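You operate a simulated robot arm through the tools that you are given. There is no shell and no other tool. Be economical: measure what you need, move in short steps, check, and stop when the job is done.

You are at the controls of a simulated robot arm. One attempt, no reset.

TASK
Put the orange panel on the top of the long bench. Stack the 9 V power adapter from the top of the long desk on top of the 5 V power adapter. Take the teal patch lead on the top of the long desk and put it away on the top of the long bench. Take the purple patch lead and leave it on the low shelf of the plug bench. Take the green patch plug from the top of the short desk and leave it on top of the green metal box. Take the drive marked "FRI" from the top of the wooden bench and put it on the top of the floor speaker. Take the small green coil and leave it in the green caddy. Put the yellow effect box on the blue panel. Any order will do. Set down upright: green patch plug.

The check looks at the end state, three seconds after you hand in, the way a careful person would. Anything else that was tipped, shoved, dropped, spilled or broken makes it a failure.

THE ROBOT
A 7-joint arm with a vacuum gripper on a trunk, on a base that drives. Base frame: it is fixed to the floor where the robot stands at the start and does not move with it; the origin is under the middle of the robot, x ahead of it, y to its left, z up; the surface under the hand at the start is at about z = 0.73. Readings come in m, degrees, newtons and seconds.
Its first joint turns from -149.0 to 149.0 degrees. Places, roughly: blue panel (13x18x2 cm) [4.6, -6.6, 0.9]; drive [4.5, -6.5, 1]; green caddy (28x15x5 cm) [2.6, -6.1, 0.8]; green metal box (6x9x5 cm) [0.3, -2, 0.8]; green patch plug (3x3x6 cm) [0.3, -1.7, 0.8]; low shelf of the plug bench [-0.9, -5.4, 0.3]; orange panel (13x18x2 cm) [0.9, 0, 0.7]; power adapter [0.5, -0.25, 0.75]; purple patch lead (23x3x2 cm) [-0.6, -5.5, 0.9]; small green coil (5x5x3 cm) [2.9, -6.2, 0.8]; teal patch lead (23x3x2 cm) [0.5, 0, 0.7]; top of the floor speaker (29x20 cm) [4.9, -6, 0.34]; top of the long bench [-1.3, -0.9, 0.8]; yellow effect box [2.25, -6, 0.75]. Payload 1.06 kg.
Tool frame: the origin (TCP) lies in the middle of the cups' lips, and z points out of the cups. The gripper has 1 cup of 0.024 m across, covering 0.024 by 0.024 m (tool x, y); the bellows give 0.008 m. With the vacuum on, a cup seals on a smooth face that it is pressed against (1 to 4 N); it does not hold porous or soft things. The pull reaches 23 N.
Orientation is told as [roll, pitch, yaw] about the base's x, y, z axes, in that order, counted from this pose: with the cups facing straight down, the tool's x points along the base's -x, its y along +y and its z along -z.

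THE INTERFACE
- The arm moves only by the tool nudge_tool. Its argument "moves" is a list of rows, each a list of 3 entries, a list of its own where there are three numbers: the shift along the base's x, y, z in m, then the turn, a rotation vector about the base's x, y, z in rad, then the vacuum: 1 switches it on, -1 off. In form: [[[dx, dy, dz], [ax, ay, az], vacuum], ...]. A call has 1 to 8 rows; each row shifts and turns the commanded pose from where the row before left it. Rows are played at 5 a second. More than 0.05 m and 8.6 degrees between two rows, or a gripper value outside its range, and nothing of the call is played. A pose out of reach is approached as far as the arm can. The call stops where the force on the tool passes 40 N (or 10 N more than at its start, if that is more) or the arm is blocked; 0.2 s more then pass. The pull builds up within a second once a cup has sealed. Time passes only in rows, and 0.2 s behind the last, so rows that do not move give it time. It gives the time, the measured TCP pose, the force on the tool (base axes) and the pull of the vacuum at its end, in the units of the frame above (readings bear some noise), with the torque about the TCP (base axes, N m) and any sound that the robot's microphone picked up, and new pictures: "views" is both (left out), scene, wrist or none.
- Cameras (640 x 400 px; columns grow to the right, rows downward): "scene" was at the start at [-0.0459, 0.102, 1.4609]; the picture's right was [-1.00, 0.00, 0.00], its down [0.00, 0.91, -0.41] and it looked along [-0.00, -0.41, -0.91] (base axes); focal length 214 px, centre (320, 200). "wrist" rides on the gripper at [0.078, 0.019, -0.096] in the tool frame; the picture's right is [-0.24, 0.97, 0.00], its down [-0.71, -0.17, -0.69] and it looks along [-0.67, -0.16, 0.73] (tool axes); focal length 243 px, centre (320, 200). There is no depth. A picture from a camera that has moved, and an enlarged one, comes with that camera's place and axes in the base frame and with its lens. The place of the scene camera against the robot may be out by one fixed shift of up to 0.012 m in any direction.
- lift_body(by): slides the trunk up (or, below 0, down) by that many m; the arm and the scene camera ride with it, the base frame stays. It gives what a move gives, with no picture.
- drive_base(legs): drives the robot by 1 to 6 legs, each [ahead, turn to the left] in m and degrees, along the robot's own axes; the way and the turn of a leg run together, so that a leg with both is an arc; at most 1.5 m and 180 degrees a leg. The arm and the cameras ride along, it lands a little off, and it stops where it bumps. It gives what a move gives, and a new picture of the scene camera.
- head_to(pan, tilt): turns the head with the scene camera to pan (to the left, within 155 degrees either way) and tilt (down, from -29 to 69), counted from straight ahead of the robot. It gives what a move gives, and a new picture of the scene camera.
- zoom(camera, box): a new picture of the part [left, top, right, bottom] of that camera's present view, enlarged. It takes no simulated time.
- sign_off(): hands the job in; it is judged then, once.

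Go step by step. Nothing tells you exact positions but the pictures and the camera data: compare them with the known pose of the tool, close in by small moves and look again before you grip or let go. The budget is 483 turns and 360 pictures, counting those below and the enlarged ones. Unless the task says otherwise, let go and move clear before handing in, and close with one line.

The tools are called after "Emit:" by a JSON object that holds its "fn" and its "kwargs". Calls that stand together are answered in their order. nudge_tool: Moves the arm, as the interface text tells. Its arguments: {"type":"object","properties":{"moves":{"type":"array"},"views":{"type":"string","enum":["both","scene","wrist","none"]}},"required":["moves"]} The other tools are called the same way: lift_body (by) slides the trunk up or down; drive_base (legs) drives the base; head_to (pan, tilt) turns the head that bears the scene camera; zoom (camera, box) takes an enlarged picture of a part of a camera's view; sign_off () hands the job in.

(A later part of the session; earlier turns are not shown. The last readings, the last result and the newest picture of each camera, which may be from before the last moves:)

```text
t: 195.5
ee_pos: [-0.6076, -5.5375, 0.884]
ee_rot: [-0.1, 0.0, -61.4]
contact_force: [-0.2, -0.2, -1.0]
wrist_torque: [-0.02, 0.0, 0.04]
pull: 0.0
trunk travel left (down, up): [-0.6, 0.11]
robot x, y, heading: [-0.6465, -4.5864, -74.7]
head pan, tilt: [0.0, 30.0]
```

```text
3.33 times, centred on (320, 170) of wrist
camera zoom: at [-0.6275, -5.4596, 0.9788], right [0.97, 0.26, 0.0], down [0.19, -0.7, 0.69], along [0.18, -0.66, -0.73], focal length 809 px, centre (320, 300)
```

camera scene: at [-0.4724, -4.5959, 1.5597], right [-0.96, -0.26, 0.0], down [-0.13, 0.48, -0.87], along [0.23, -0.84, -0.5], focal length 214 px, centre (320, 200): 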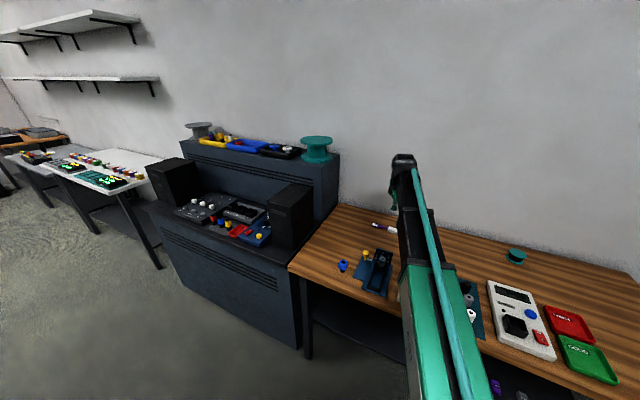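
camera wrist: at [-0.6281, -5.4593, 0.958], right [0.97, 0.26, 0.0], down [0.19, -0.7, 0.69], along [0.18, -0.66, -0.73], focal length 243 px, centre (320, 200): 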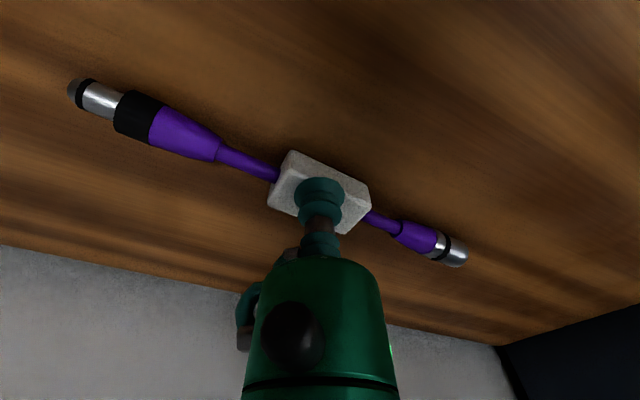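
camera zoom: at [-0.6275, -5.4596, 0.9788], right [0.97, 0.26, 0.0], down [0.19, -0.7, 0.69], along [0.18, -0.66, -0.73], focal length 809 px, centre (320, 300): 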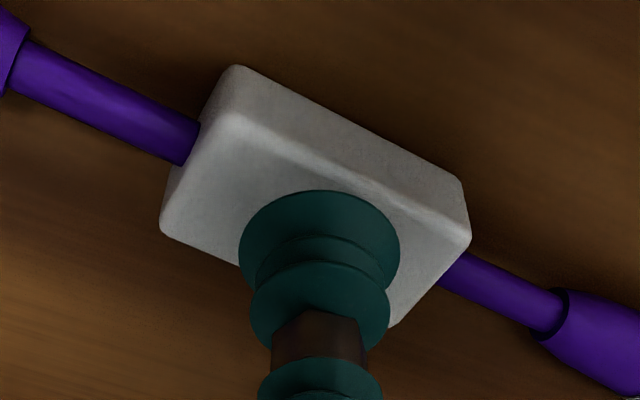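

The cup is about 1 cm too near. Shifting it and retrying.

Emit:
{"fn": "nudge_tool", "kwargs": {"moves": [[[0.001, -0.009, 0], [0, 0, 0], 1], [[0, 0, -0.012], [0, 0, 0], 1], [[0, 0, -0.005], [0, 0, 0], 1], [[0, 0, -0.002], [0, 0, 0], 1], [[0, 0, -0.002], [0, 0, 0], 1], [[0, 0, 0], [0, 0, 0], 1]], "views": "wrist"}}

```text
t: 196.9
ee_pos: [-0.6071, -5.5462, 0.8638]
ee_rot: [-0.1, -0.1, -61.5]
contact_force: [2.9, -7.7, 18.5]
wrist_torque: [0.02, 0.03, 0.0]
pull: 23.2
trunk travel left (down, up): [-0.6, 0.11]
robot x, y, heading: [-0.6487, -4.5892, -74.8]
head pan, tilt: [0.0, 30.0]
camera wrist: at [-0.6269, -5.4676, 0.9596], right [0.97, 0.26, 0.0], down [0.19, -0.7, 0.69], along [0.18, -0.66, -0.73], focal length 243 px, centre (320, 200)
```

wrist: 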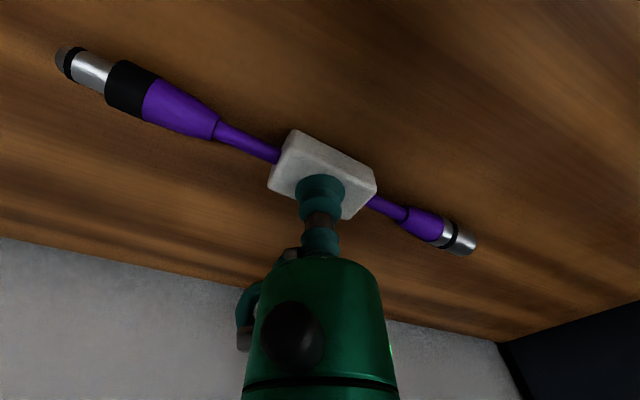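

Sealed. A look at the arm's profile before planning the under-table placement.

Emit:
{"fn": "nudge_tool", "kwargs": {"moves": [[[0, 0, 0.03], [0, 0, 0], 1], [[0, 0, 0.04], [0, 0, 0], 1], [[0, 0, 0], [0, 0, 0], 1]], "views": "scene"}}

```text
t: 197.7
ee_pos: [-0.6067, -5.5488, 0.932]
ee_rot: [0.0, 0.0, -61.5]
contact_force: [-0.1, 0.2, -1.2]
wrist_torque: [0.02, -0.01, -0.01]
pull: 23.0
trunk travel left (down, up): [-0.6, 0.11]
robot x, y, heading: [-0.6465, -4.586, -74.6]
head pan, tilt: [0.0, 30.0]
camera scene: at [-0.4726, -4.5949, 1.5597], right [-0.96, -0.26, 0.0], down [-0.13, 0.48, -0.87], along [0.23, -0.84, -0.5], focal length 214 px, centre (320, 200)
```

scene: 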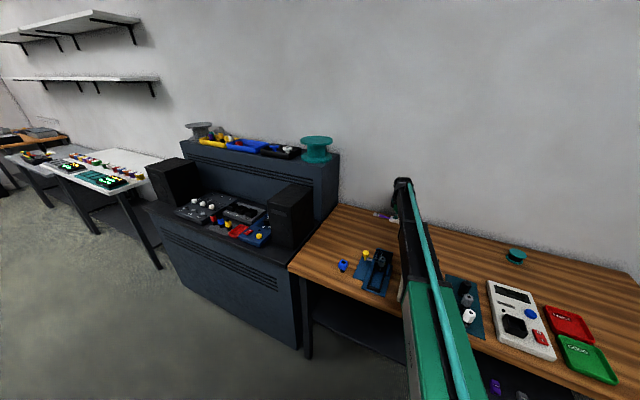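

Good: the arm stays flat, about 0.23 above the TCP, so lowering the trunk fully lets it slide under the table. Raise, back away straight.

Emit:
{"fn": "nudge_tool", "kwargs": {"moves": [[[0, 0, 0.04], [0, 0, 0], 1], [[0, 0, 0.04], [0, 0, 0], 1], [[0, 0, 0.02], [0, 0, 0], 1]], "views": "none"}}

Emit:
{"fn": "drive_base", "kwargs": {"legs": [[-0.85, 0]]}}

```text
t: 198.5
ee_pos: [-0.6057, -5.5469, 1.0319]
ee_rot: [-0.1, 0.0, -61.3]
contact_force: [0.6, -0.6, -1.2]
wrist_torque: [0.02, 0.01, 0.05]
pull: 22.8
trunk travel left (down, up): [-0.6, 0.11]
robot x, y, heading: [-0.6446, -4.5902, -74.9]
head pan, tilt: [0.0, 30.0]
```

```text
t: 203.0
ee_pos: [-0.8305, -4.7294, 1.0318]
ee_rot: [0.0, -0.1, -61.8]
contact_force: [-0.3, -0.1, -0.2]
wrist_torque: [0.04, 0.01, 0.0]
pull: 22.7
trunk travel left (down, up): [-0.6, 0.11]
robot x, y, heading: [-0.8673, -3.7682, -75.2]
head pan, tilt: [0.0, 30.0]
camera scene: at [-0.6925, -3.7775, 1.5598], right [-0.97, -0.26, 0.0], down [-0.13, 0.48, -0.87], along [0.22, -0.84, -0.5], focal length 214 px, centre (320, 200)
```

scene: 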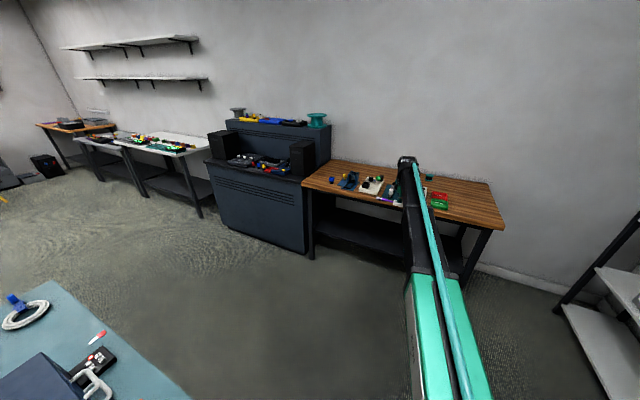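

Emit:
{"fn": "zoom", "kwargs": {"camera": "scene", "box": [290, 150, 530, 290]}}

Emit:
{"fn": "lift_body", "kwargs": {"by": -0.4}}

Emit:
{"fn": "head_to", "kwargs": {"pan": 0, "tilt": 20}}

Emit:
{"fn": "zoom", "kwargs": {"camera": "scene", "box": [260, 120, 500, 280]}}

```text
2.67 times, centred on (410, 220) of scene
camera zoom: at [-0.6925, -3.7775, 1.5598], right [-0.97, -0.26, 0.0], down [-0.13, 0.48, -0.87], along [0.22, -0.84, -0.5], focal length 572 px, centre (80, 147)
```

zoom: 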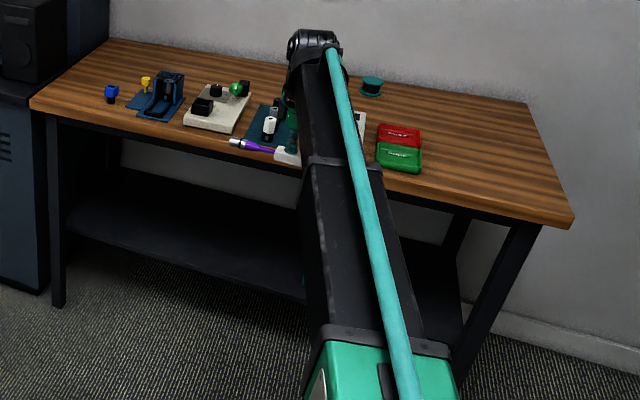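

```text
t: 206.8
ee_pos: [-0.8323, -4.7297, 0.632]
ee_rot: [0.0, 0.0, -61.8]
contact_force: [0.8, 0.3, -0.2]
wrist_torque: [0.0, 0.02, 0.01]
pull: 22.4
trunk travel left (down, up): [-0.2, 0.51]
robot x, y, heading: [-0.8643, -3.7656, -75.0]
head pan, tilt: [0.0, 30.0]
```

```text
t: 207.5
ee_pos: [-0.8326, -4.7299, 0.6324]
ee_rot: [-0.1, 0.0, -61.8]
contact_force: [0.5, 1.2, -0.6]
wrist_torque: [-0.02, 0.03, 0.04]
pull: 22.5
trunk travel left (down, up): [-0.2, 0.51]
robot x, y, heading: [-0.87, -3.7693, -75.1]
head pan, tilt: [0.0, 20.0]
camera scene: at [-0.6918, -3.7803, 1.1757], right [-0.97, -0.26, 0.0], down [-0.09, 0.33, -0.94], along [0.24, -0.91, -0.34], focal length 214 px, centre (320, 200)
```

scene: 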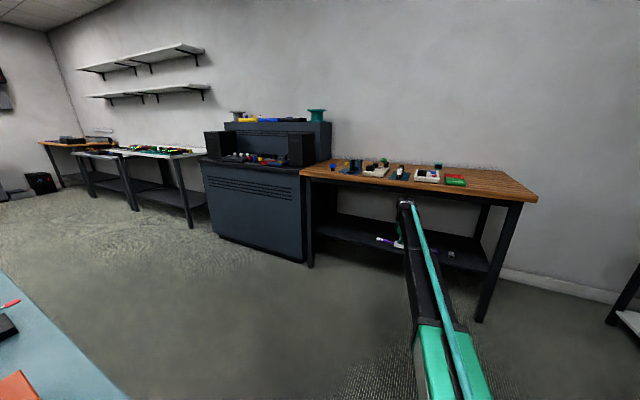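

```text
2.50 times, centred on (380, 200) of scene
camera zoom: at [-0.6918, -3.7803, 1.1757], right [-0.97, -0.26, 0.0], down [-0.09, 0.33, -0.94], along [0.24, -0.91, -0.34], focal length 536 px, centre (170, 200)
```

zoom: 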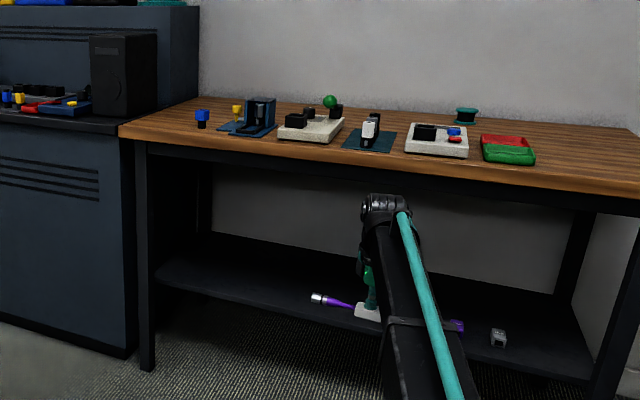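

Shelf: front edge near y≈-5.26 at x=-0.67, z≈0.295; underside of the top ≈0.80. Lower fully and bring the TCP to about 0.37, then drive in.

Emit:
{"fn": "lift_body", "kwargs": {"by": -0.2}}

Emit:
{"fn": "nudge_tool", "kwargs": {"moves": [[[0, 0, -0.03], [0, 0, 0], 1], [[0, 0, -0.03], [0, 0, 0], 1], [[0, 0, 0], [0, 0, 0], 1]], "views": "both"}}

```text
t: 209.7
ee_pos: [-0.8319, -4.731, 0.4309]
ee_rot: [-0.1, 0.0, -61.8]
contact_force: [0.0, -0.6, -1.2]
wrist_torque: [0.01, 0.0, -0.01]
pull: 22.8
trunk travel left (down, up): [0.0, 0.71]
robot x, y, heading: [-0.8628, -3.7691, -75.4]
head pan, tilt: [0.0, 20.0]
```

```text
t: 210.5
ee_pos: [-0.8313, -4.7297, 0.3724]
ee_rot: [-0.1, -0.2, -61.8]
contact_force: [-0.2, -0.5, -0.6]
wrist_torque: [0.01, -0.01, 0.0]
pull: 22.6
trunk travel left (down, up): [0.0, 0.71]
robot x, y, heading: [-0.8654, -3.7669, -75.0]
head pan, tilt: [0.0, 20.0]
camera scene: at [-0.6918, -3.7803, 0.9758], right [-0.97, -0.26, 0.0], down [-0.09, 0.33, -0.94], along [0.24, -0.91, -0.34], focal length 214 px, centre (320, 200)
camera wrist: at [-0.8521, -4.6504, 0.4678], right [0.97, 0.25, 0.0], down [0.18, -0.7, 0.69], along [0.17, -0.66, -0.73], focal length 243 px, centre (320, 200)
```

scene: 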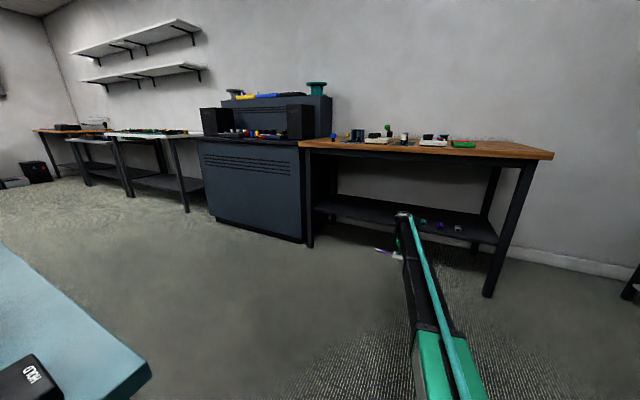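
wrist: 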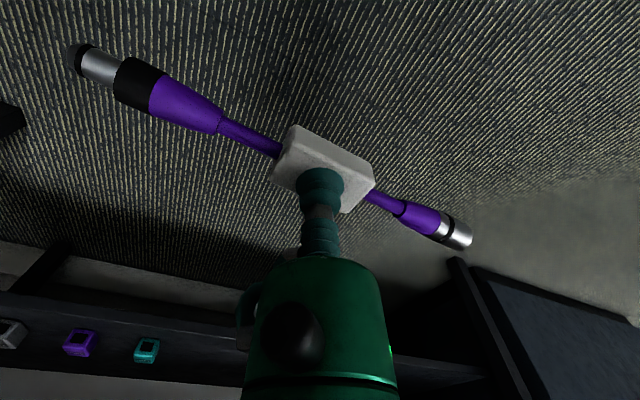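

Emit:
{"fn": "drive_base", "kwargs": {"legs": [[0.4, 0]]}}

Emit:
{"fn": "nudge_tool", "kwargs": {"moves": [[[0, 0, 0], [0, 0, 0], 1]], "views": "wrist"}}

```text
t: 213.0
ee_pos: [-0.7259, -5.1178, 0.3719]
ee_rot: [-0.1, 0.1, -61.7]
contact_force: [0.3, -0.7, -1.9]
wrist_torque: [0.0, 0.03, 0.03]
pull: 22.3
trunk travel left (down, up): [0.0, 0.71]
robot x, y, heading: [-0.7637, -4.1571, -75.0]
head pan, tilt: [0.0, 20.0]
camera scene: at [-0.5878, -4.1696, 0.9758], right [-0.97, -0.26, 0.0], down [-0.09, 0.33, -0.94], along [0.24, -0.91, -0.34], focal length 214 px, centre (320, 200)
```

scene: 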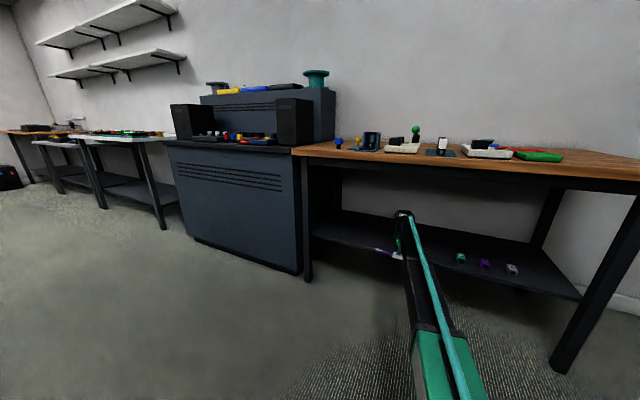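

```text
t: 213.4
ee_pos: [-0.7259, -5.1177, 0.372]
ee_rot: [-0.1, 0.0, -61.7]
contact_force: [-0.2, -0.5, -0.4]
wrist_torque: [-0.01, -0.01, -0.02]
pull: 22.9
trunk travel left (down, up): [0.0, 0.71]
robot x, y, heading: [-0.7656, -4.1595, -75.0]
head pan, tilt: [0.0, 20.0]
camera wrist: at [-0.7465, -5.04, 0.468], right [0.97, 0.25, 0.0], down [0.19, -0.7, 0.69], along [0.17, -0.66, -0.73], focal length 243 px, centre (320, 200)
```

wrist: 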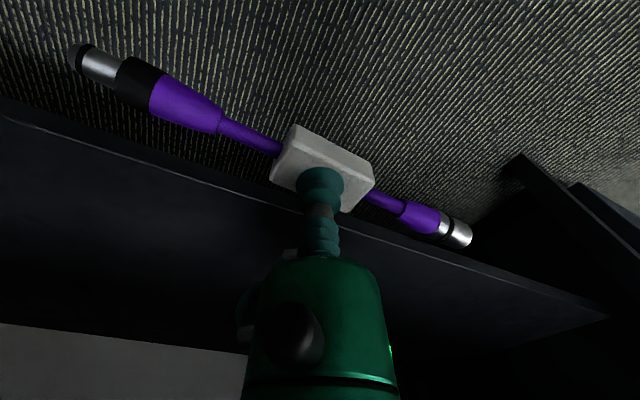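

Emit:
{"fn": "drive_base", "kwargs": {"legs": [[0.2, 0]]}}

Emit:
{"fn": "nudge_tool", "kwargs": {"moves": [[[0, 0, -0.02], [0, 0, 0], 1], [[0, 0, 0], [0, 0, 0], 1]], "views": "wrist"}}

```text
t: 215.0
ee_pos: [-0.6704, -5.3077, 0.3731]
ee_rot: [0.0, -0.1, -61.5]
contact_force: [0.5, 0.3, -1.1]
wrist_torque: [-0.01, 0.03, 0.0]
pull: 23.2
trunk travel left (down, up): [0.0, 0.71]
robot x, y, heading: [-0.7124, -4.3467, -74.7]
head pan, tilt: [0.0, 20.0]
camera scene: at [-0.5364, -4.3593, 0.9758], right [-0.96, -0.26, 0.0], down [-0.09, 0.33, -0.94], along [0.25, -0.91, -0.34], focal length 214 px, centre (320, 200)
```

scene: 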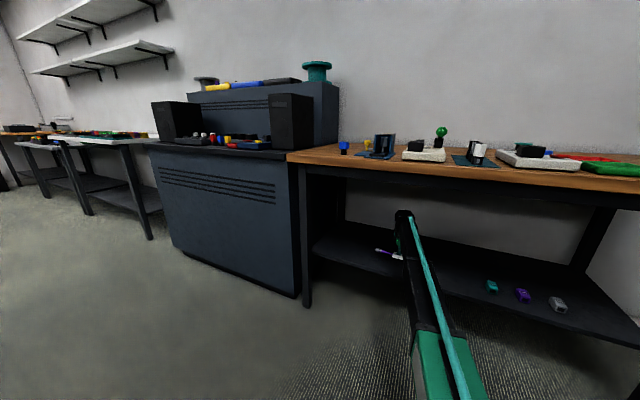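

```text
t: 215.6
ee_pos: [-0.6704, -5.3082, 0.3535]
ee_rot: [-0.2, 0.0, -61.5]
contact_force: [0.0, 0.9, -1.1]
wrist_torque: [0.02, 0.0, 0.0]
pull: 22.1
trunk travel left (down, up): [0.0, 0.71]
robot x, y, heading: [-0.7134, -4.3487, -74.9]
head pan, tilt: [0.0, 20.0]
camera wrist: at [-0.6908, -5.2304, 0.4489], right [0.97, 0.26, 0.0], down [0.19, -0.7, 0.69], along [0.18, -0.66, -0.73], focal length 243 px, centre (320, 200)
```

wrist: 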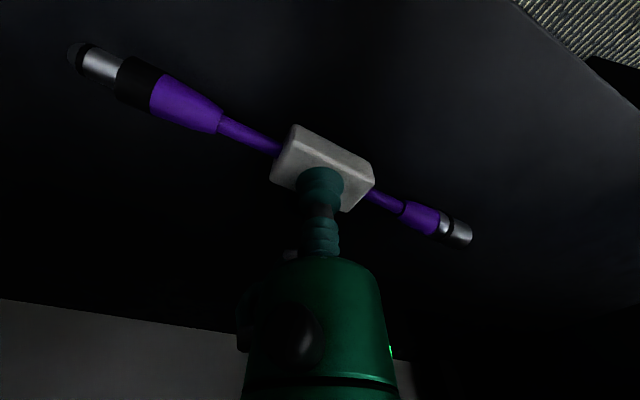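

Lead is over the shelf. Lowering to contact.

Emit:
{"fn": "nudge_tool", "kwargs": {"moves": [[[0, 0, -0.012], [0, 0, 0], 1], [[0, 0, -0.008], [0, 0, 0], 1], [[0, 0, -0.004], [0, 0, 0], 1], [[0, 0, -0.003], [0, 0, 0], 1], [[0, 0, 0], [0, 0, 0], 1]], "views": "none"}}

```text
t: 216.8
ee_pos: [-0.669, -5.3088, 0.331]
ee_rot: [-0.1, -0.3, -61.3]
contact_force: [3.0, -3.0, 38.9]
wrist_torque: [0.08, 0.03, -0.02]
pull: 23.2
trunk travel left (down, up): [0.0, 0.71]
robot x, y, heading: [-0.7138, -4.3529, -74.6]
head pan, tilt: [0.0, 20.0]
```

Emit:
{"fn": "nudge_tool", "kwargs": {"moves": [[[0, 0, 0.004], [0, 0, 0], -1], [[0, 0, 0], [0, 0, 0], -1], [[0, 0, 0], [0, 0, 0], -1], [[0, 0, 0.002], [0, 0, 0], -1], [[0, 0, 0.02], [0, 0, 0], -1], [[0, 0, 0.04], [0, 0, 0], -1]], "views": "wrist"}}

```text
t: 218.2
ee_pos: [-0.6692, -5.3086, 0.3905]
ee_rot: [0.0, 0.0, -61.4]
contact_force: [0.5, -0.7, 0.6]
wrist_torque: [-0.02, 0.02, 0.0]
pull: 0.0
trunk travel left (down, up): [0.0, 0.71]
robot x, y, heading: [-0.711, -4.346, -74.9]
head pan, tilt: [0.0, 20.0]
camera wrist: at [-0.6906, -5.2301, 0.4868], right [0.97, 0.26, 0.0], down [0.19, -0.7, 0.69], along [0.18, -0.66, -0.73], focal length 243 px, centre (320, 200)
```

wrist: 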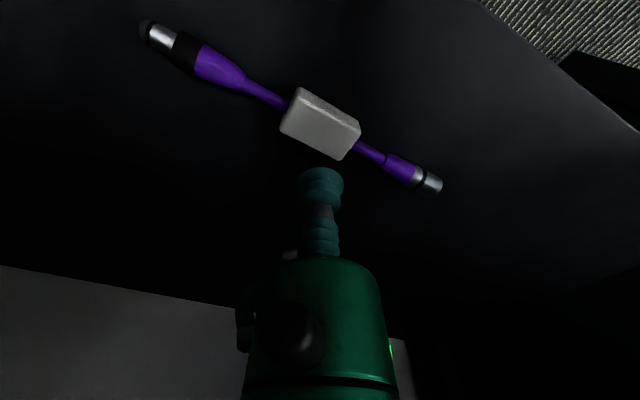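

Purple lead is on the low shelf. Back straight out, then raise the trunk.

Emit:
{"fn": "drive_base", "kwargs": {"legs": [[-0.62, 0]]}}

Emit:
{"fn": "lift_body", "kwargs": {"by": 0.4}}

Emit:
{"fn": "lift_body", "kwargs": {"by": 0.2}}

Emit:
{"fn": "nudge_tool", "kwargs": {"moves": [[[0, 0, 0.045], [0, 0, 0], -1], [[0, 0.02, 0.045], [0, 0, 0], -1], [[0, 0.04, 0.025], [0, 0, 0], -1], [[0, 0.045, 0], [0, 0, 0], -1], [[0, 0.04, 0], [0, 0, 0], -1]], "views": "none"}}

```text
t: 221.6
ee_pos: [-0.8415, -4.7109, 0.3906]
ee_rot: [-0.1, 0.0, -62.2]
contact_force: [-0.8, -0.2, 0.0]
wrist_torque: [-0.03, -0.01, 0.02]
pull: 0.0
trunk travel left (down, up): [0.0, 0.71]
robot x, y, heading: [-0.8669, -3.7541, -75.5]
head pan, tilt: [0.0, 20.0]
camera scene: at [-0.6952, -3.7637, 0.9758], right [-0.97, -0.25, 0.0], down [-0.09, 0.33, -0.94], along [0.24, -0.91, -0.34], focal length 214 px, centre (320, 200)
```

scene: 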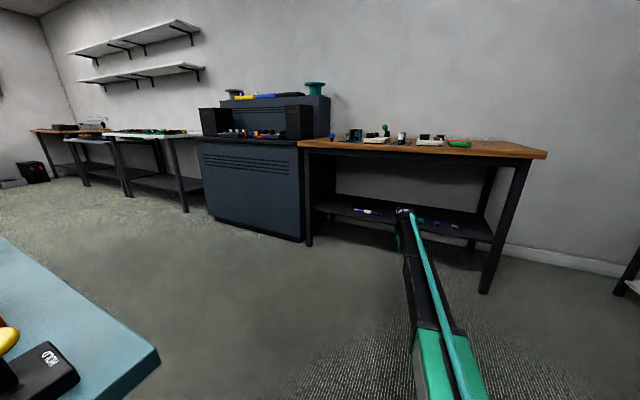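

```text
t: 225.5
ee_pos: [-0.8411, -4.7107, 0.7906]
ee_rot: [-0.1, 0.1, -62.2]
contact_force: [0.1, 0.5, -0.5]
wrist_torque: [0.0, 0.01, 0.01]
pull: 0.1
trunk travel left (down, up): [-0.4, 0.31]
robot x, y, heading: [-0.8718, -3.7489, -75.8]
head pan, tilt: [0.0, 20.0]
```

```text
t: 227.6
ee_pos: [-0.8411, -4.7107, 0.992]
ee_rot: [0.0, 0.0, -62.2]
contact_force: [0.2, -0.5, 0.0]
wrist_torque: [-0.04, -0.02, 0.01]
pull: 0.0
trunk travel left (down, up): [-0.6, 0.11]
robot x, y, heading: [-0.8674, -3.7525, -75.2]
head pan, tilt: [0.0, 20.0]
```

```text
t: 228.8
ee_pos: [-0.8415, -4.5641, 1.1086]
ee_rot: [-0.1, -0.1, -62.2]
contact_force: [-0.1, 0.1, -0.3]
wrist_torque: [-0.03, 0.0, 0.04]
pull: 0.2
trunk travel left (down, up): [-0.6, 0.11]
robot x, y, heading: [-0.8706, -3.7504, -75.5]
head pan, tilt: [0.0, 20.0]
```

Emit:
{"fn": "drive_base", "kwargs": {"legs": [[0.42, 0], [0.5, 72]]}}

```text
t: 234.5
ee_pos: [0.3714, -4.6856, 1.1074]
ee_rot: [-0.1, 0.0, 9.2]
contact_force: [-0.5, -0.2, -0.4]
wrist_torque: [0.0, 0.0, -0.01]
pull: 0.1
trunk travel left (down, up): [-0.6, 0.11]
robot x, y, heading: [-0.4114, -4.4568, -4.0]
head pan, tilt: [0.0, 20.0]
cut short: leg 2
camera scene: at [-0.35, -4.2985, 1.5758], right [-0.07, -1.0, 0.0], down [-0.34, 0.03, -0.94], along [0.94, -0.07, -0.34], focal length 214 px, centre (320, 200)
```

scene: 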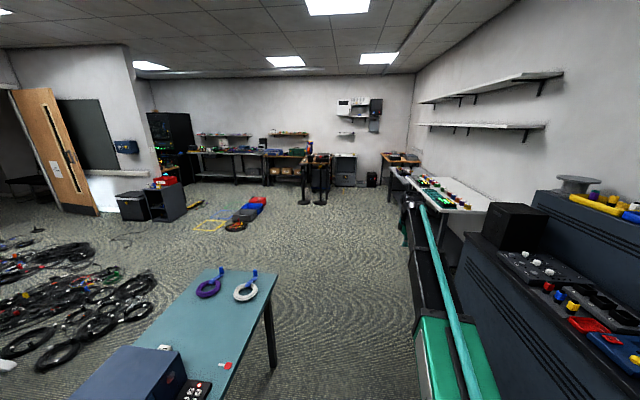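

Emit:
{"fn": "drive_base", "kwargs": {"legs": [[0, -5], [1.4, 0]]}}

Emit:
{"fn": "head_to", "kwargs": {"pan": -25, "tilt": 30}}

```text
t: 241.9
ee_pos: [1.7154, -4.9661, 1.108]
ee_rot: [-0.2, 0.1, 4.6]
contact_force: [-0.8, 0.2, 0.3]
wrist_torque: [-0.01, -0.03, 0.0]
pull: 0.1
trunk travel left (down, up): [-0.6, 0.11]
robot x, y, heading: [0.9588, -4.6732, -8.9]
head pan, tilt: [0.0, 20.0]
camera scene: at [1.0288, -4.5221, 1.5758], right [-0.16, -0.99, 0.0], down [-0.34, 0.05, -0.94], along [0.93, -0.15, -0.34], focal length 214 px, centre (320, 200)
```

scene: 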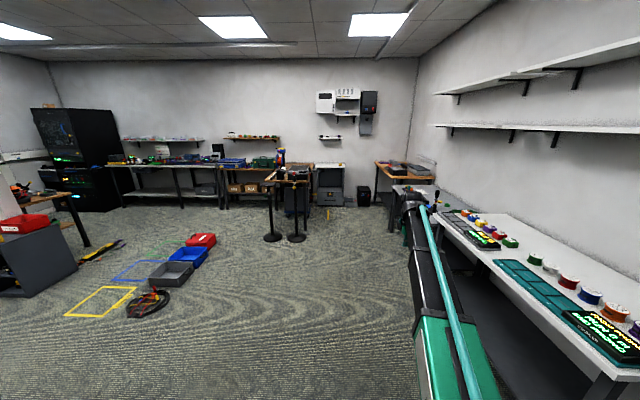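

```text
t: 242.8
ee_pos: [1.7163, -4.9665, 1.1078]
ee_rot: [-0.2, 0.1, 4.6]
contact_force: [-0.9, 0.4, -0.5]
wrist_torque: [-0.01, 0.05, -0.01]
pull: 0.1
trunk travel left (down, up): [-0.6, 0.11]
robot x, y, heading: [0.9537, -4.674, -8.9]
head pan, tilt: [-25.0, 30.0]
camera scene: at [1.0117, -4.5581, 1.5598], right [-0.56, -0.83, 0.0], down [-0.41, 0.28, -0.87], along [0.72, -0.48, -0.5], focal length 214 px, centre (320, 200)
```

scene: 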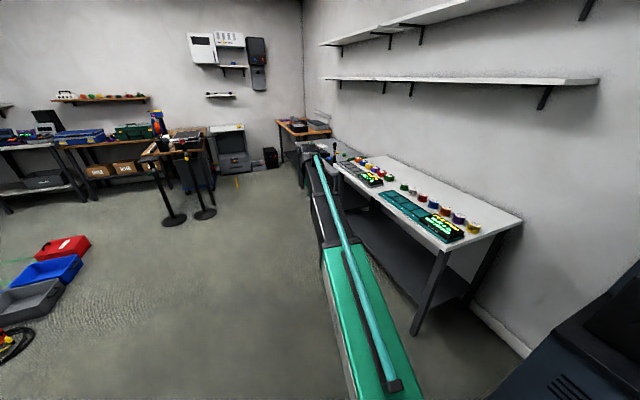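

Emit:
{"fn": "drive_base", "kwargs": {"legs": [[0.9, -8]]}}

Emit:
{"fn": "head_to", "kwargs": {"pan": -50, "tilt": 35}}

```text
t: 247.5
ee_pos: [2.5382, -5.2659, 1.1083]
ee_rot: [-0.1, 0.0, -3.1]
contact_force: [0.3, 0.1, -0.5]
wrist_torque: [-0.04, -0.01, -0.02]
pull: 0.0
trunk travel left (down, up): [-0.6, 0.11]
robot x, y, heading: [1.8268, -4.8712, -16.7]
head pan, tilt: [-25.0, 30.0]
camera scene: at [1.8978, -4.7656, 1.5597], right [-0.67, -0.75, 0.0], down [-0.37, 0.33, -0.87], along [0.65, -0.58, -0.5], focal length 214 px, centre (320, 200)
```

scene: 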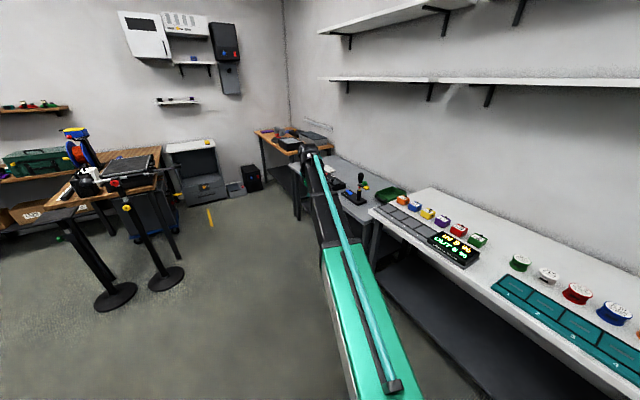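

```text
t: 248.4
ee_pos: [2.537, -5.2659, 1.108]
ee_rot: [-0.1, 0.0, -3.2]
contact_force: [0.7, 0.4, -0.3]
wrist_torque: [0.01, 0.0, 0.01]
pull: 0.0
trunk travel left (down, up): [-0.6, 0.11]
robot x, y, heading: [1.828, -4.8736, -17.0]
head pan, tilt: [-50.0, 35.0]
camera scene: at [1.8649, -4.7862, 1.552], right [-0.92, -0.4, 0.0], down [-0.23, 0.53, -0.82], along [0.32, -0.75, -0.57], focal length 214 px, centre (320, 200)
```

scene: 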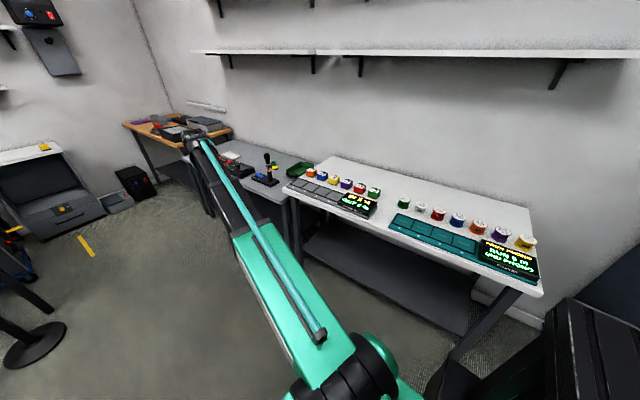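

Emit:
{"fn": "zoom", "kwargs": {"camera": "scene", "box": [200, 130, 400, 240]}}

```text
3.20 times, centred on (300, 185) of scene
camera zoom: at [1.8649, -4.7862, 1.552], right [-0.92, -0.4, 0.0], down [-0.23, 0.53, -0.82], along [0.32, -0.75, -0.57], focal length 686 px, centre (384, 248)
```

zoom: 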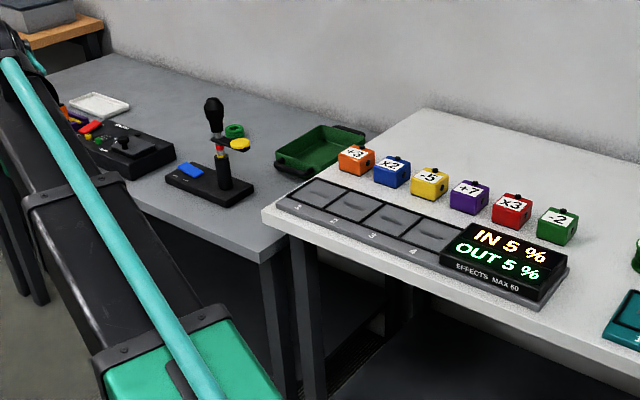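

I see the green coil behind the joystick (~(2.80, -6.05)), the green caddy (~(2.59, -6.09)) and the yellow box (~(2.27, -5.98)). Raise the trunk for clearance and drive closer.

Emit:
{"fn": "lift_body", "kwargs": {"by": 0.1}}

Emit:
{"fn": "drive_base", "kwargs": {"legs": [[0, -13], [0.75, 0], [0, -40]]}}

Emit:
{"fn": "head_to", "kwargs": {"pan": 0, "tilt": 45}}

```text
t: 249.7
ee_pos: [2.5367, -5.2661, 1.2076]
ee_rot: [0.0, 0.1, -3.2]
contact_force: [-0.5, 0.1, -0.1]
wrist_torque: [-0.01, 0.03, -0.01]
pull: 0.1
trunk travel left (down, up): [-0.7, 0.01]
robot x, y, heading: [1.8272, -4.8711, -17.1]
head pan, tilt: [-50.0, 35.0]
```

```text
t: 256.4
ee_pos: [2.6052, -6.044, 1.2068]
ee_rot: [-0.1, 0.0, -55.3]
contact_force: [-0.9, -1.0, -0.6]
wrist_torque: [0.0, 0.01, 0.03]
pull: 0.1
trunk travel left (down, up): [-0.7, 0.01]
robot x, y, heading: [2.4748, -5.2407, -68.3]
head pan, tilt: [-50.0, 35.0]
camera scene: at [2.5752, -5.2231, 1.652], right [-0.88, 0.48, 0.0], down [0.28, 0.5, -0.82], along [-0.39, -0.72, -0.57], focal length 214 px, centre (320, 200)
```

scene: 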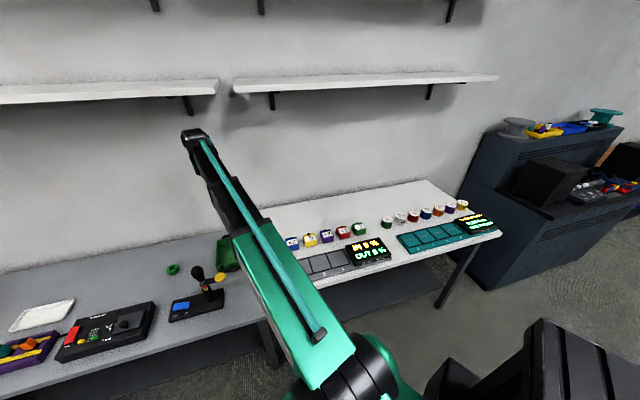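

```text
t: 257.6
ee_pos: [2.6055, -6.0449, 1.2087]
ee_rot: [-0.1, 0.0, -55.3]
contact_force: [-0.1, -0.4, -0.2]
wrist_torque: [0.02, 0.01, -0.01]
pull: 0.0
trunk travel left (down, up): [-0.7, 0.01]
robot x, y, heading: [2.4732, -5.24, -68.7]
head pan, tilt: [0.0, 45.0]
camera scene: at [2.6472, -5.2216, 1.6371], right [-0.93, -0.36, 0.0], down [-0.26, 0.66, -0.71], along [0.26, -0.66, -0.71], focal length 214 px, centre (320, 200)
```

scene: 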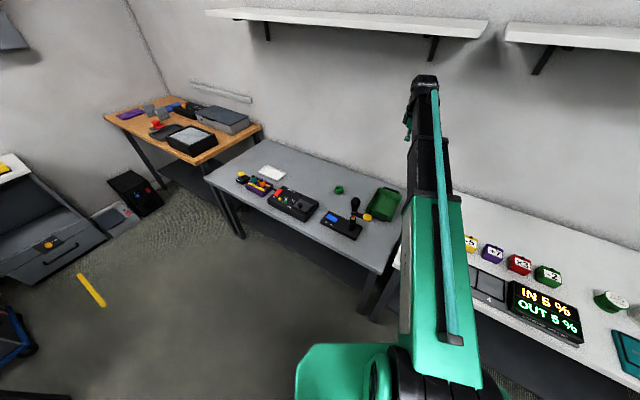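

Emit:
{"fn": "nudge_tool", "kwargs": {"moves": [[[0, 0, -0.03], [0, 0, 0], -1]], "views": "wrist"}}

Emit:
{"fn": "zoom", "kwargs": {"camera": "scene", "box": [220, 140, 440, 280]}}

```text
t: 258.0
ee_pos: [2.6048, -6.0464, 1.1779]
ee_rot: [-0.1, -0.1, -55.4]
contact_force: [-0.3, 0.6, 0.1]
wrist_torque: [-0.01, -0.01, 0.0]
pull: 0.1
trunk travel left (down, up): [-0.7, 0.01]
robot x, y, heading: [2.4757, -5.2409, -68.7]
head pan, tilt: [0.0, 45.0]
camera wrist: at [2.5749, -5.9703, 1.2739], right [0.93, 0.36, 0.0], down [0.26, -0.68, 0.69], along [0.25, -0.64, -0.73], focal length 243 px, centre (320, 200)
```

wrist: 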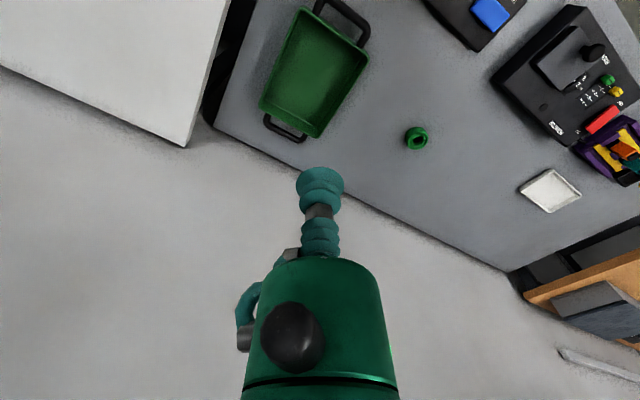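

```text
2.86 times, centred on (330, 210) of scene
camera zoom: at [2.6473, -5.2218, 1.6372], right [-0.93, -0.36, 0.0], down [-0.26, 0.66, -0.71], along [0.26, -0.66, -0.71], focal length 613 px, centre (291, 171)
```

zoom: 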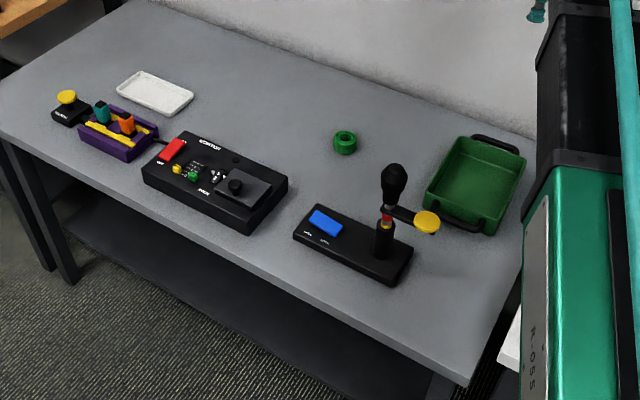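

The coil is near (2.885, -6.149), top z≈0.78; slightly out of reach. Drive 0.1 closer.

Emit:
{"fn": "drive_base", "kwargs": {"legs": [[0.1, 0]]}}

```text
t: 259.1
ee_pos: [2.6393, -6.141, 1.1778]
ee_rot: [-0.2, 0.0, -55.4]
contact_force: [0.0, -0.6, 0.1]
wrist_torque: [0.02, 0.01, -0.01]
pull: 0.1
trunk travel left (down, up): [-0.7, 0.01]
robot x, y, heading: [2.5161, -5.3364, -69.1]
head pan, tilt: [0.0, 45.0]
camera scene: at [2.6845, -5.3181, 1.6371], right [-0.93, -0.36, 0.0], down [-0.25, 0.66, -0.71], along [0.25, -0.66, -0.71], focal length 214 px, centre (320, 200)
```

scene: 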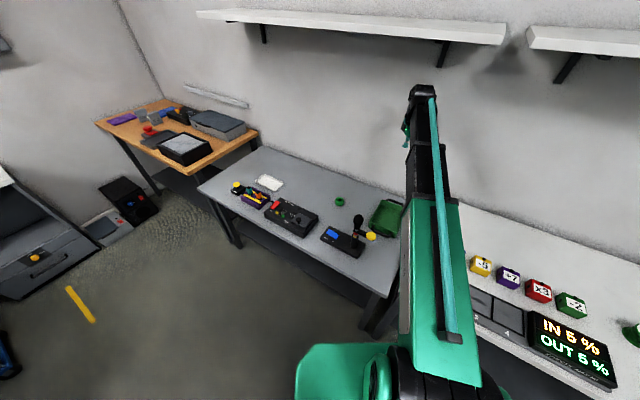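

Emit:
{"fn": "nudge_tool", "kwargs": {"moves": [[[0.045, 0, -0.02], [0, 0, 0], -1], [[0.045, 0, -0.02], [0, 0, 0], -1], [[0.045, 0, -0.02], [0, 0, 0], -1], [[0.045, 0, -0.02], [0, 0, 0], -1], [[0.045, -0.004, -0.02], [0, 0, 0], -1], [[0.021, -0.004, -0.04], [0, 0, 0], -1], [[0, 0, -0.05], [0, 0, 0], -1], [[0, 0, -0.05], [0, 0, 0], -1]], "views": "wrist"}}

```text
t: 260.9
ee_pos: [2.8845, -6.1469, 0.9389]
ee_rot: [-0.1, 0.0, -55.3]
contact_force: [-0.1, -0.8, 0.1]
wrist_torque: [-0.02, 0.04, 0.0]
pull: 0.0
trunk travel left (down, up): [-0.7, 0.01]
robot x, y, heading: [2.5117, -5.3346, -68.7]
head pan, tilt: [0.0, 45.0]
camera wrist: at [2.8567, -6.0719, 1.0342], right [0.93, 0.36, 0.0], down [0.26, -0.68, 0.69], along [0.24, -0.64, -0.73], focal length 243 px, centre (320, 200)
```

wrist: 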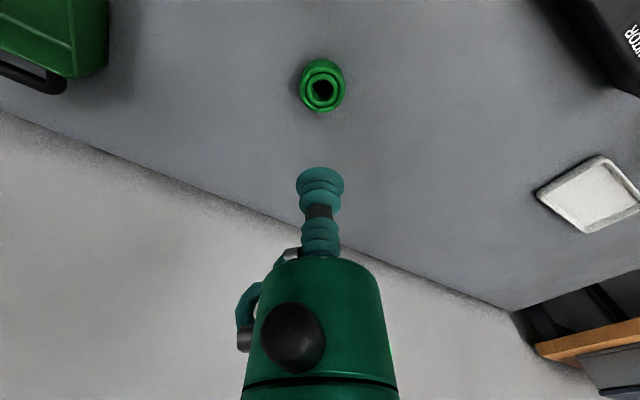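

Emit:
{"fn": "zoom", "kwargs": {"camera": "wrist", "box": [280, 50, 364, 120]}}

```text
5.71 times, centred on (322, 85) of wrist
camera zoom: at [2.8567, -6.0719, 1.0342], right [0.93, 0.36, 0.0], down [0.26, -0.68, 0.69], along [0.24, -0.64, -0.73], focal length 1386 px, centre (309, 857)
```

zoom: 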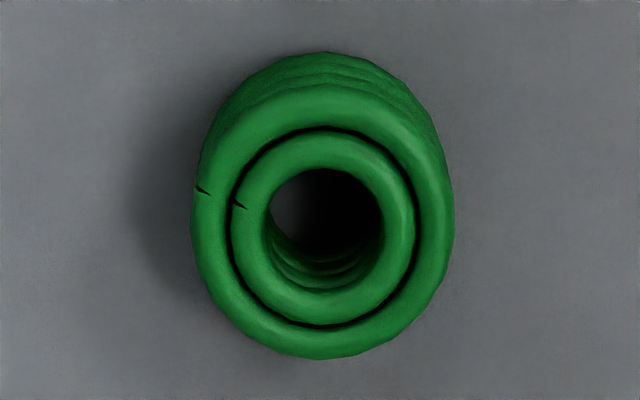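

It's a cable coil with a hole; suction is doubtful, but I'll try gently.

Emit:
{"fn": "nudge_tool", "kwargs": {"moves": [[[0.003, -0.005, -0.05], [0, 0, 0], 1], [[0, 0, -0.05], [0, 0, 0], 1], [[0, 0, -0.03], [0, 0, 0], 1], [[0, 0, 0], [0, 0, 0], 1]], "views": "wrist"}}

```text
refused: row 1 steps farther than a row can; nothing moved
```

Emit:
{"fn": "nudge_tool", "kwargs": {"moves": [[[0.003, -0.005, -0.045], [0, 0, 0], 1], [[0, 0, -0.05], [0, 0, 0], 1], [[0, 0, -0.035], [0, 0, 0], 1], [[0, 0, 0], [0, 0, 0], 1]], "views": "wrist"}}

```text
t: 261.9
ee_pos: [2.8873, -6.1533, 0.8068]
ee_rot: [-0.2, -0.1, -55.4]
contact_force: [0.5, 0.0, 0.1]
wrist_torque: [0.02, 0.02, 0.02]
pull: 0.1
trunk travel left (down, up): [-0.7, 0.01]
robot x, y, heading: [2.517, -5.338, -68.6]
head pan, tilt: [0.0, 45.0]
camera wrist: at [2.8582, -6.0785, 0.9026], right [0.93, 0.36, 0.0], down [0.26, -0.68, 0.69], along [0.24, -0.64, -0.73], focal length 243 px, centre (320, 200)
```

wrist: 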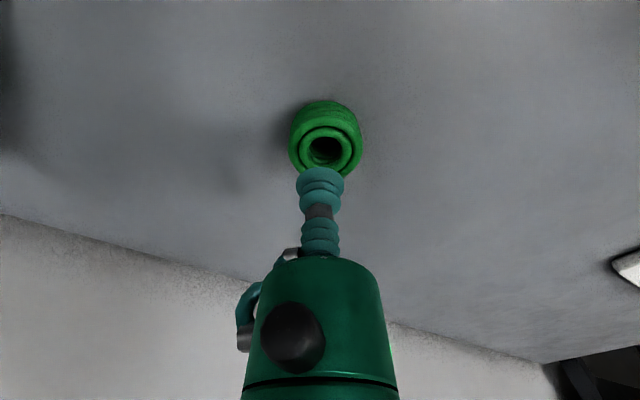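

Emit:
{"fn": "nudge_tool", "kwargs": {"moves": [[[0.003, 0.001, -0.022], [0, 0, 0], 1], [[0, 0, -0.007], [0, 0, 0], 1], [[0, 0, -0.003], [0, 0, 0], 1], [[0, 0, -0.002], [0, 0, 0], 1], [[0, 0, 0], [0, 0, 0], 1], [[0, 0, 0], [0, 0, 0], 1]], "views": "wrist"}}

```text
t: 263.4
ee_pos: [2.8909, -6.1524, 0.7746]
ee_rot: [-0.1, 0.0, -55.4]
contact_force: [0.0, 0.1, -0.2]
wrist_torque: [0.02, -0.01, 0.0]
pull: 0.0
trunk travel left (down, up): [-0.7, 0.01]
robot x, y, heading: [2.5103, -5.3347, -69.0]
head pan, tilt: [0.0, 45.0]
camera wrist: at [2.8623, -6.0771, 0.8698], right [0.93, 0.36, 0.0], down [0.26, -0.68, 0.69], along [0.24, -0.64, -0.73], focal length 243 px, centre (320, 200)
```

wrist: 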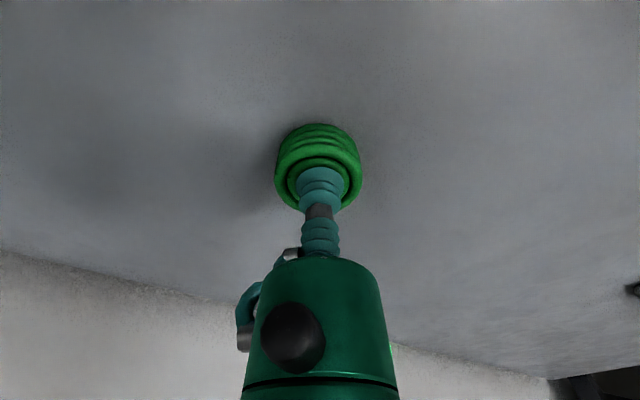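

Emit:
{"fn": "nudge_tool", "kwargs": {"moves": [[[0, 0, -0.003], [0, 0, 0], 1], [[0, 0, -0.002], [0, 0, 0], 1], [[0, 0, -0.002], [0, 0, 0], 1], [[0, 0, 0], [0, 0, 0], 1], [[0, 0, 0], [0, 0, 0], 1]], "views": "wrist"}}

```text
t: 264.6
ee_pos: [2.8913, -6.1517, 0.7681]
ee_rot: [-0.1, -0.1, -55.4]
contact_force: [-0.1, -0.2, 1.5]
wrist_torque: [-0.01, -0.01, -0.02]
pull: 22.7
trunk travel left (down, up): [-0.7, 0.01]
robot x, y, heading: [2.5148, -5.3374, -69.1]
head pan, tilt: [0.0, 45.0]
camera wrist: at [2.8621, -6.0767, 0.8635], right [0.93, 0.36, 0.0], down [0.26, -0.68, 0.69], along [0.25, -0.64, -0.73], focal length 243 px, centre (320, 200)
```

wrist: 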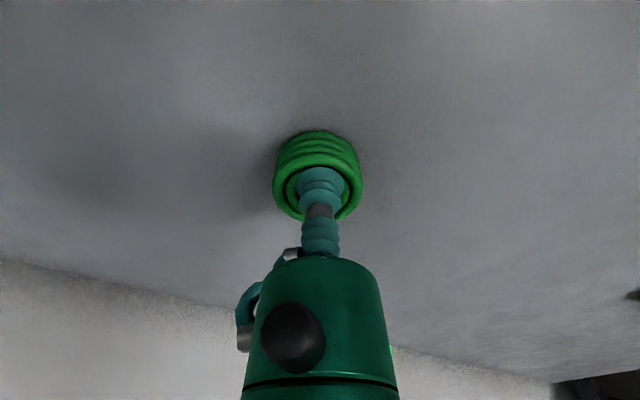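

It sealed. Lifting and moving over the green caddy.

Emit:
{"fn": "nudge_tool", "kwargs": {"moves": [[[0, 0, 0.04], [0, 0, 0], 1], [[0, 0, 0.05], [0, 0, 0], 1], [[0, 0, 0.05], [0, 0, 0], 1], [[-0.045, 0.007, 0.02], [0, 0, 0], 1], [[-0.045, 0.007, 0], [0, 0, 0], 1], [[-0.045, 0.007, 0], [0, 0, 0], 1], [[-0.045, 0.007, 0], [0, 0, 0], 1], [[-0.045, 0.007, 0], [0, 0, 0], 1]], "views": "wrist"}}

```text
t: 266.4
ee_pos: [2.6637, -6.1182, 0.9289]
ee_rot: [-0.1, -0.1, -55.5]
contact_force: [0.2, 0.9, -1.0]
wrist_torque: [0.02, 0.02, -0.02]
pull: 22.8
trunk travel left (down, up): [-0.7, 0.01]
robot x, y, heading: [2.5129, -5.3344, -68.8]
head pan, tilt: [0.0, 45.0]
camera wrist: at [2.6353, -6.042, 1.0242], right [0.93, 0.36, 0.0], down [0.26, -0.68, 0.69], along [0.25, -0.64, -0.73], focal length 243 px, centre (320, 200)
```

wrist: 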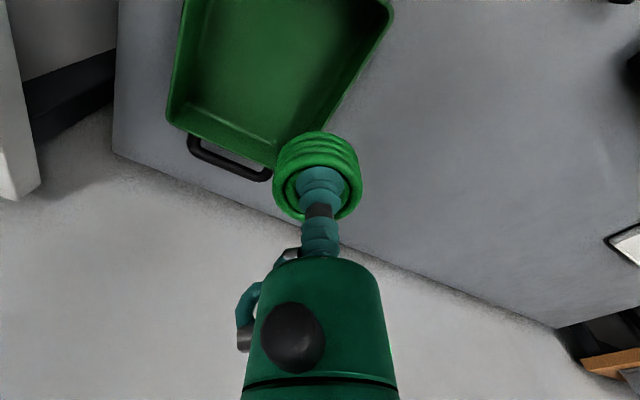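

Emit:
{"fn": "nudge_tool", "kwargs": {"moves": [[[-0.025, 0.008, 0], [0, 0, 0], 1], [[-0.025, 0.01, 0], [0, 0, 0], 1], [[0, 0, -0.03], [0, 0, 0], 1]], "views": "wrist"}}

```text
t: 267.1
ee_pos: [2.6143, -6.0987, 0.8983]
ee_rot: [-0.1, -0.1, -55.3]
contact_force: [-0.4, -0.5, -1.0]
wrist_torque: [0.01, 0.02, 0.02]
pull: 23.2
trunk travel left (down, up): [-0.7, 0.01]
robot x, y, heading: [2.5128, -5.3354, -68.8]
head pan, tilt: [0.0, 45.0]
camera wrist: at [2.5855, -6.0237, 0.9937], right [0.93, 0.36, 0.0], down [0.26, -0.68, 0.69], along [0.24, -0.64, -0.73], focal length 243 px, centre (320, 200)
```

wrist: 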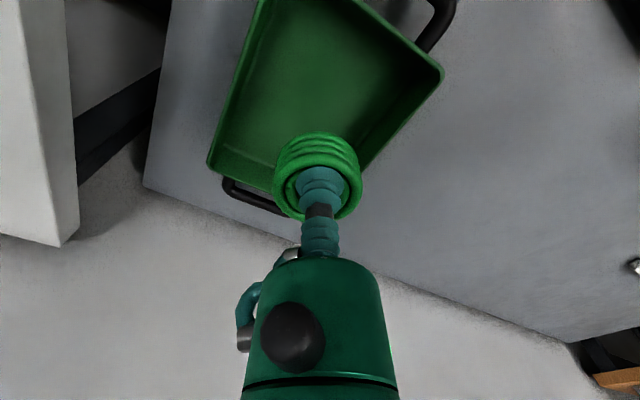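

Emit:
{"fn": "nudge_tool", "kwargs": {"moves": [[[-0.004, 0.004, -0.04], [0, 0, 0], 1], [[0, 0, -0.04], [0, 0, 0], 1], [[0, 0, -0.015], [0, 0, 0], 1], [[0, 0, 0], [0, 0, 0], 1]], "views": "wrist"}}

```text
t: 268.1
ee_pos: [2.613, -6.0953, 0.8029]
ee_rot: [0.0, -0.1, -55.5]
contact_force: [1.1, 0.0, 0.1]
wrist_torque: [0.02, 0.0, 0.01]
pull: 23.2
trunk travel left (down, up): [-0.7, 0.01]
robot x, y, heading: [2.5124, -5.335, -69.2]
head pan, tilt: [0.0, 45.0]
camera wrist: at [2.5833, -6.02, 0.8975], right [0.93, 0.36, 0.0], down [0.26, -0.68, 0.69], along [0.24, -0.64, -0.73], focal length 243 px, centre (320, 200)
```

wrist: 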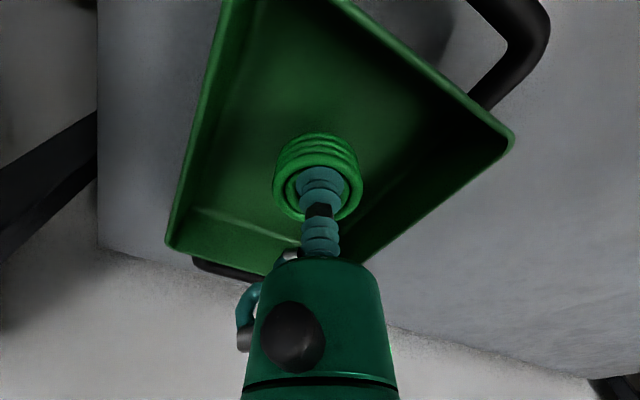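

Emit:
{"fn": "nudge_tool", "kwargs": {"moves": [[[0, 0, -0.012], [0, 0, 0], 1], [[0, 0, -0.005], [0, 0, 0], 1], [[0, 0, -0.004], [0, 0, 0], 1], [[0, 0, 0], [0, 0, 0], 1]], "views": "none"}}

```text
t: 269.1
ee_pos: [2.6116, -6.0952, 0.7798]
ee_rot: [-0.1, 0.0, -55.5]
contact_force: [1.0, -0.8, -0.8]
wrist_torque: [-0.02, 0.01, 0.02]
pull: 23.1
trunk travel left (down, up): [-0.7, 0.01]
robot x, y, heading: [2.5137, -5.3329, -68.8]
head pan, tilt: [0.0, 45.0]
```

Emit:
{"fn": "nudge_tool", "kwargs": {"moves": [[[0, 0, -0.004], [0, 0, 0], 1], [[0, 0, -0.003], [0, 0, 0], 1], [[0, 0, -0.002], [0, 0, 0], 1], [[0, 0, 0], [0, 0, 0], 1]], "views": "none"}}

```text
t: 270.1
ee_pos: [2.6117, -6.0945, 0.7735]
ee_rot: [-0.1, -0.1, -55.4]
contact_force: [0.3, -2.2, 9.5]
wrist_torque: [0.0, -0.04, 0.01]
pull: 23.3
trunk travel left (down, up): [-0.7, 0.01]
robot x, y, heading: [2.5131, -5.3334, -68.8]
head pan, tilt: [0.0, 45.0]
```

Emit:
{"fn": "nudge_tool", "kwargs": {"moves": [[[0, 0, 0.001], [0, 0, 0], -1], [[0, 0, 0], [0, 0, 0], -1], [[0, 0, 0], [0, 0, 0], -1], [[0, 0, 0.003], [0, 0, 0], -1], [[0, 0, 0.02], [0, 0, 0], -1], [[0, 0, 0.05], [0, 0, 0], -1], [[0, 0, 0.05], [0, 0, 0], -1], [[0, 0, 0.05], [0, 0, 0], -1]], "views": "wrist"}}

```text
t: 271.9
ee_pos: [2.6103, -6.0929, 0.9476]
ee_rot: [-0.2, 0.0, -55.4]
contact_force: [0.2, -0.3, 0.4]
wrist_torque: [-0.01, 0.02, 0.01]
pull: 0.1
trunk travel left (down, up): [-0.7, 0.01]
robot x, y, heading: [2.5126, -5.3336, -68.7]
head pan, tilt: [0.0, 45.0]
camera wrist: at [2.5817, -6.018, 1.0426], right [0.93, 0.36, 0.0], down [0.26, -0.68, 0.69], along [0.24, -0.64, -0.73], focal length 243 px, centre (320, 200)
```

wrist: 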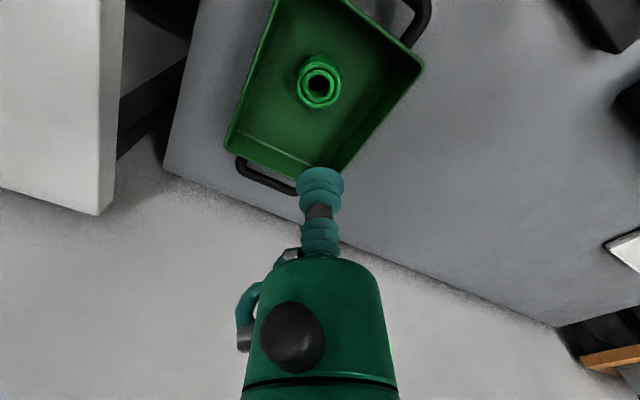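

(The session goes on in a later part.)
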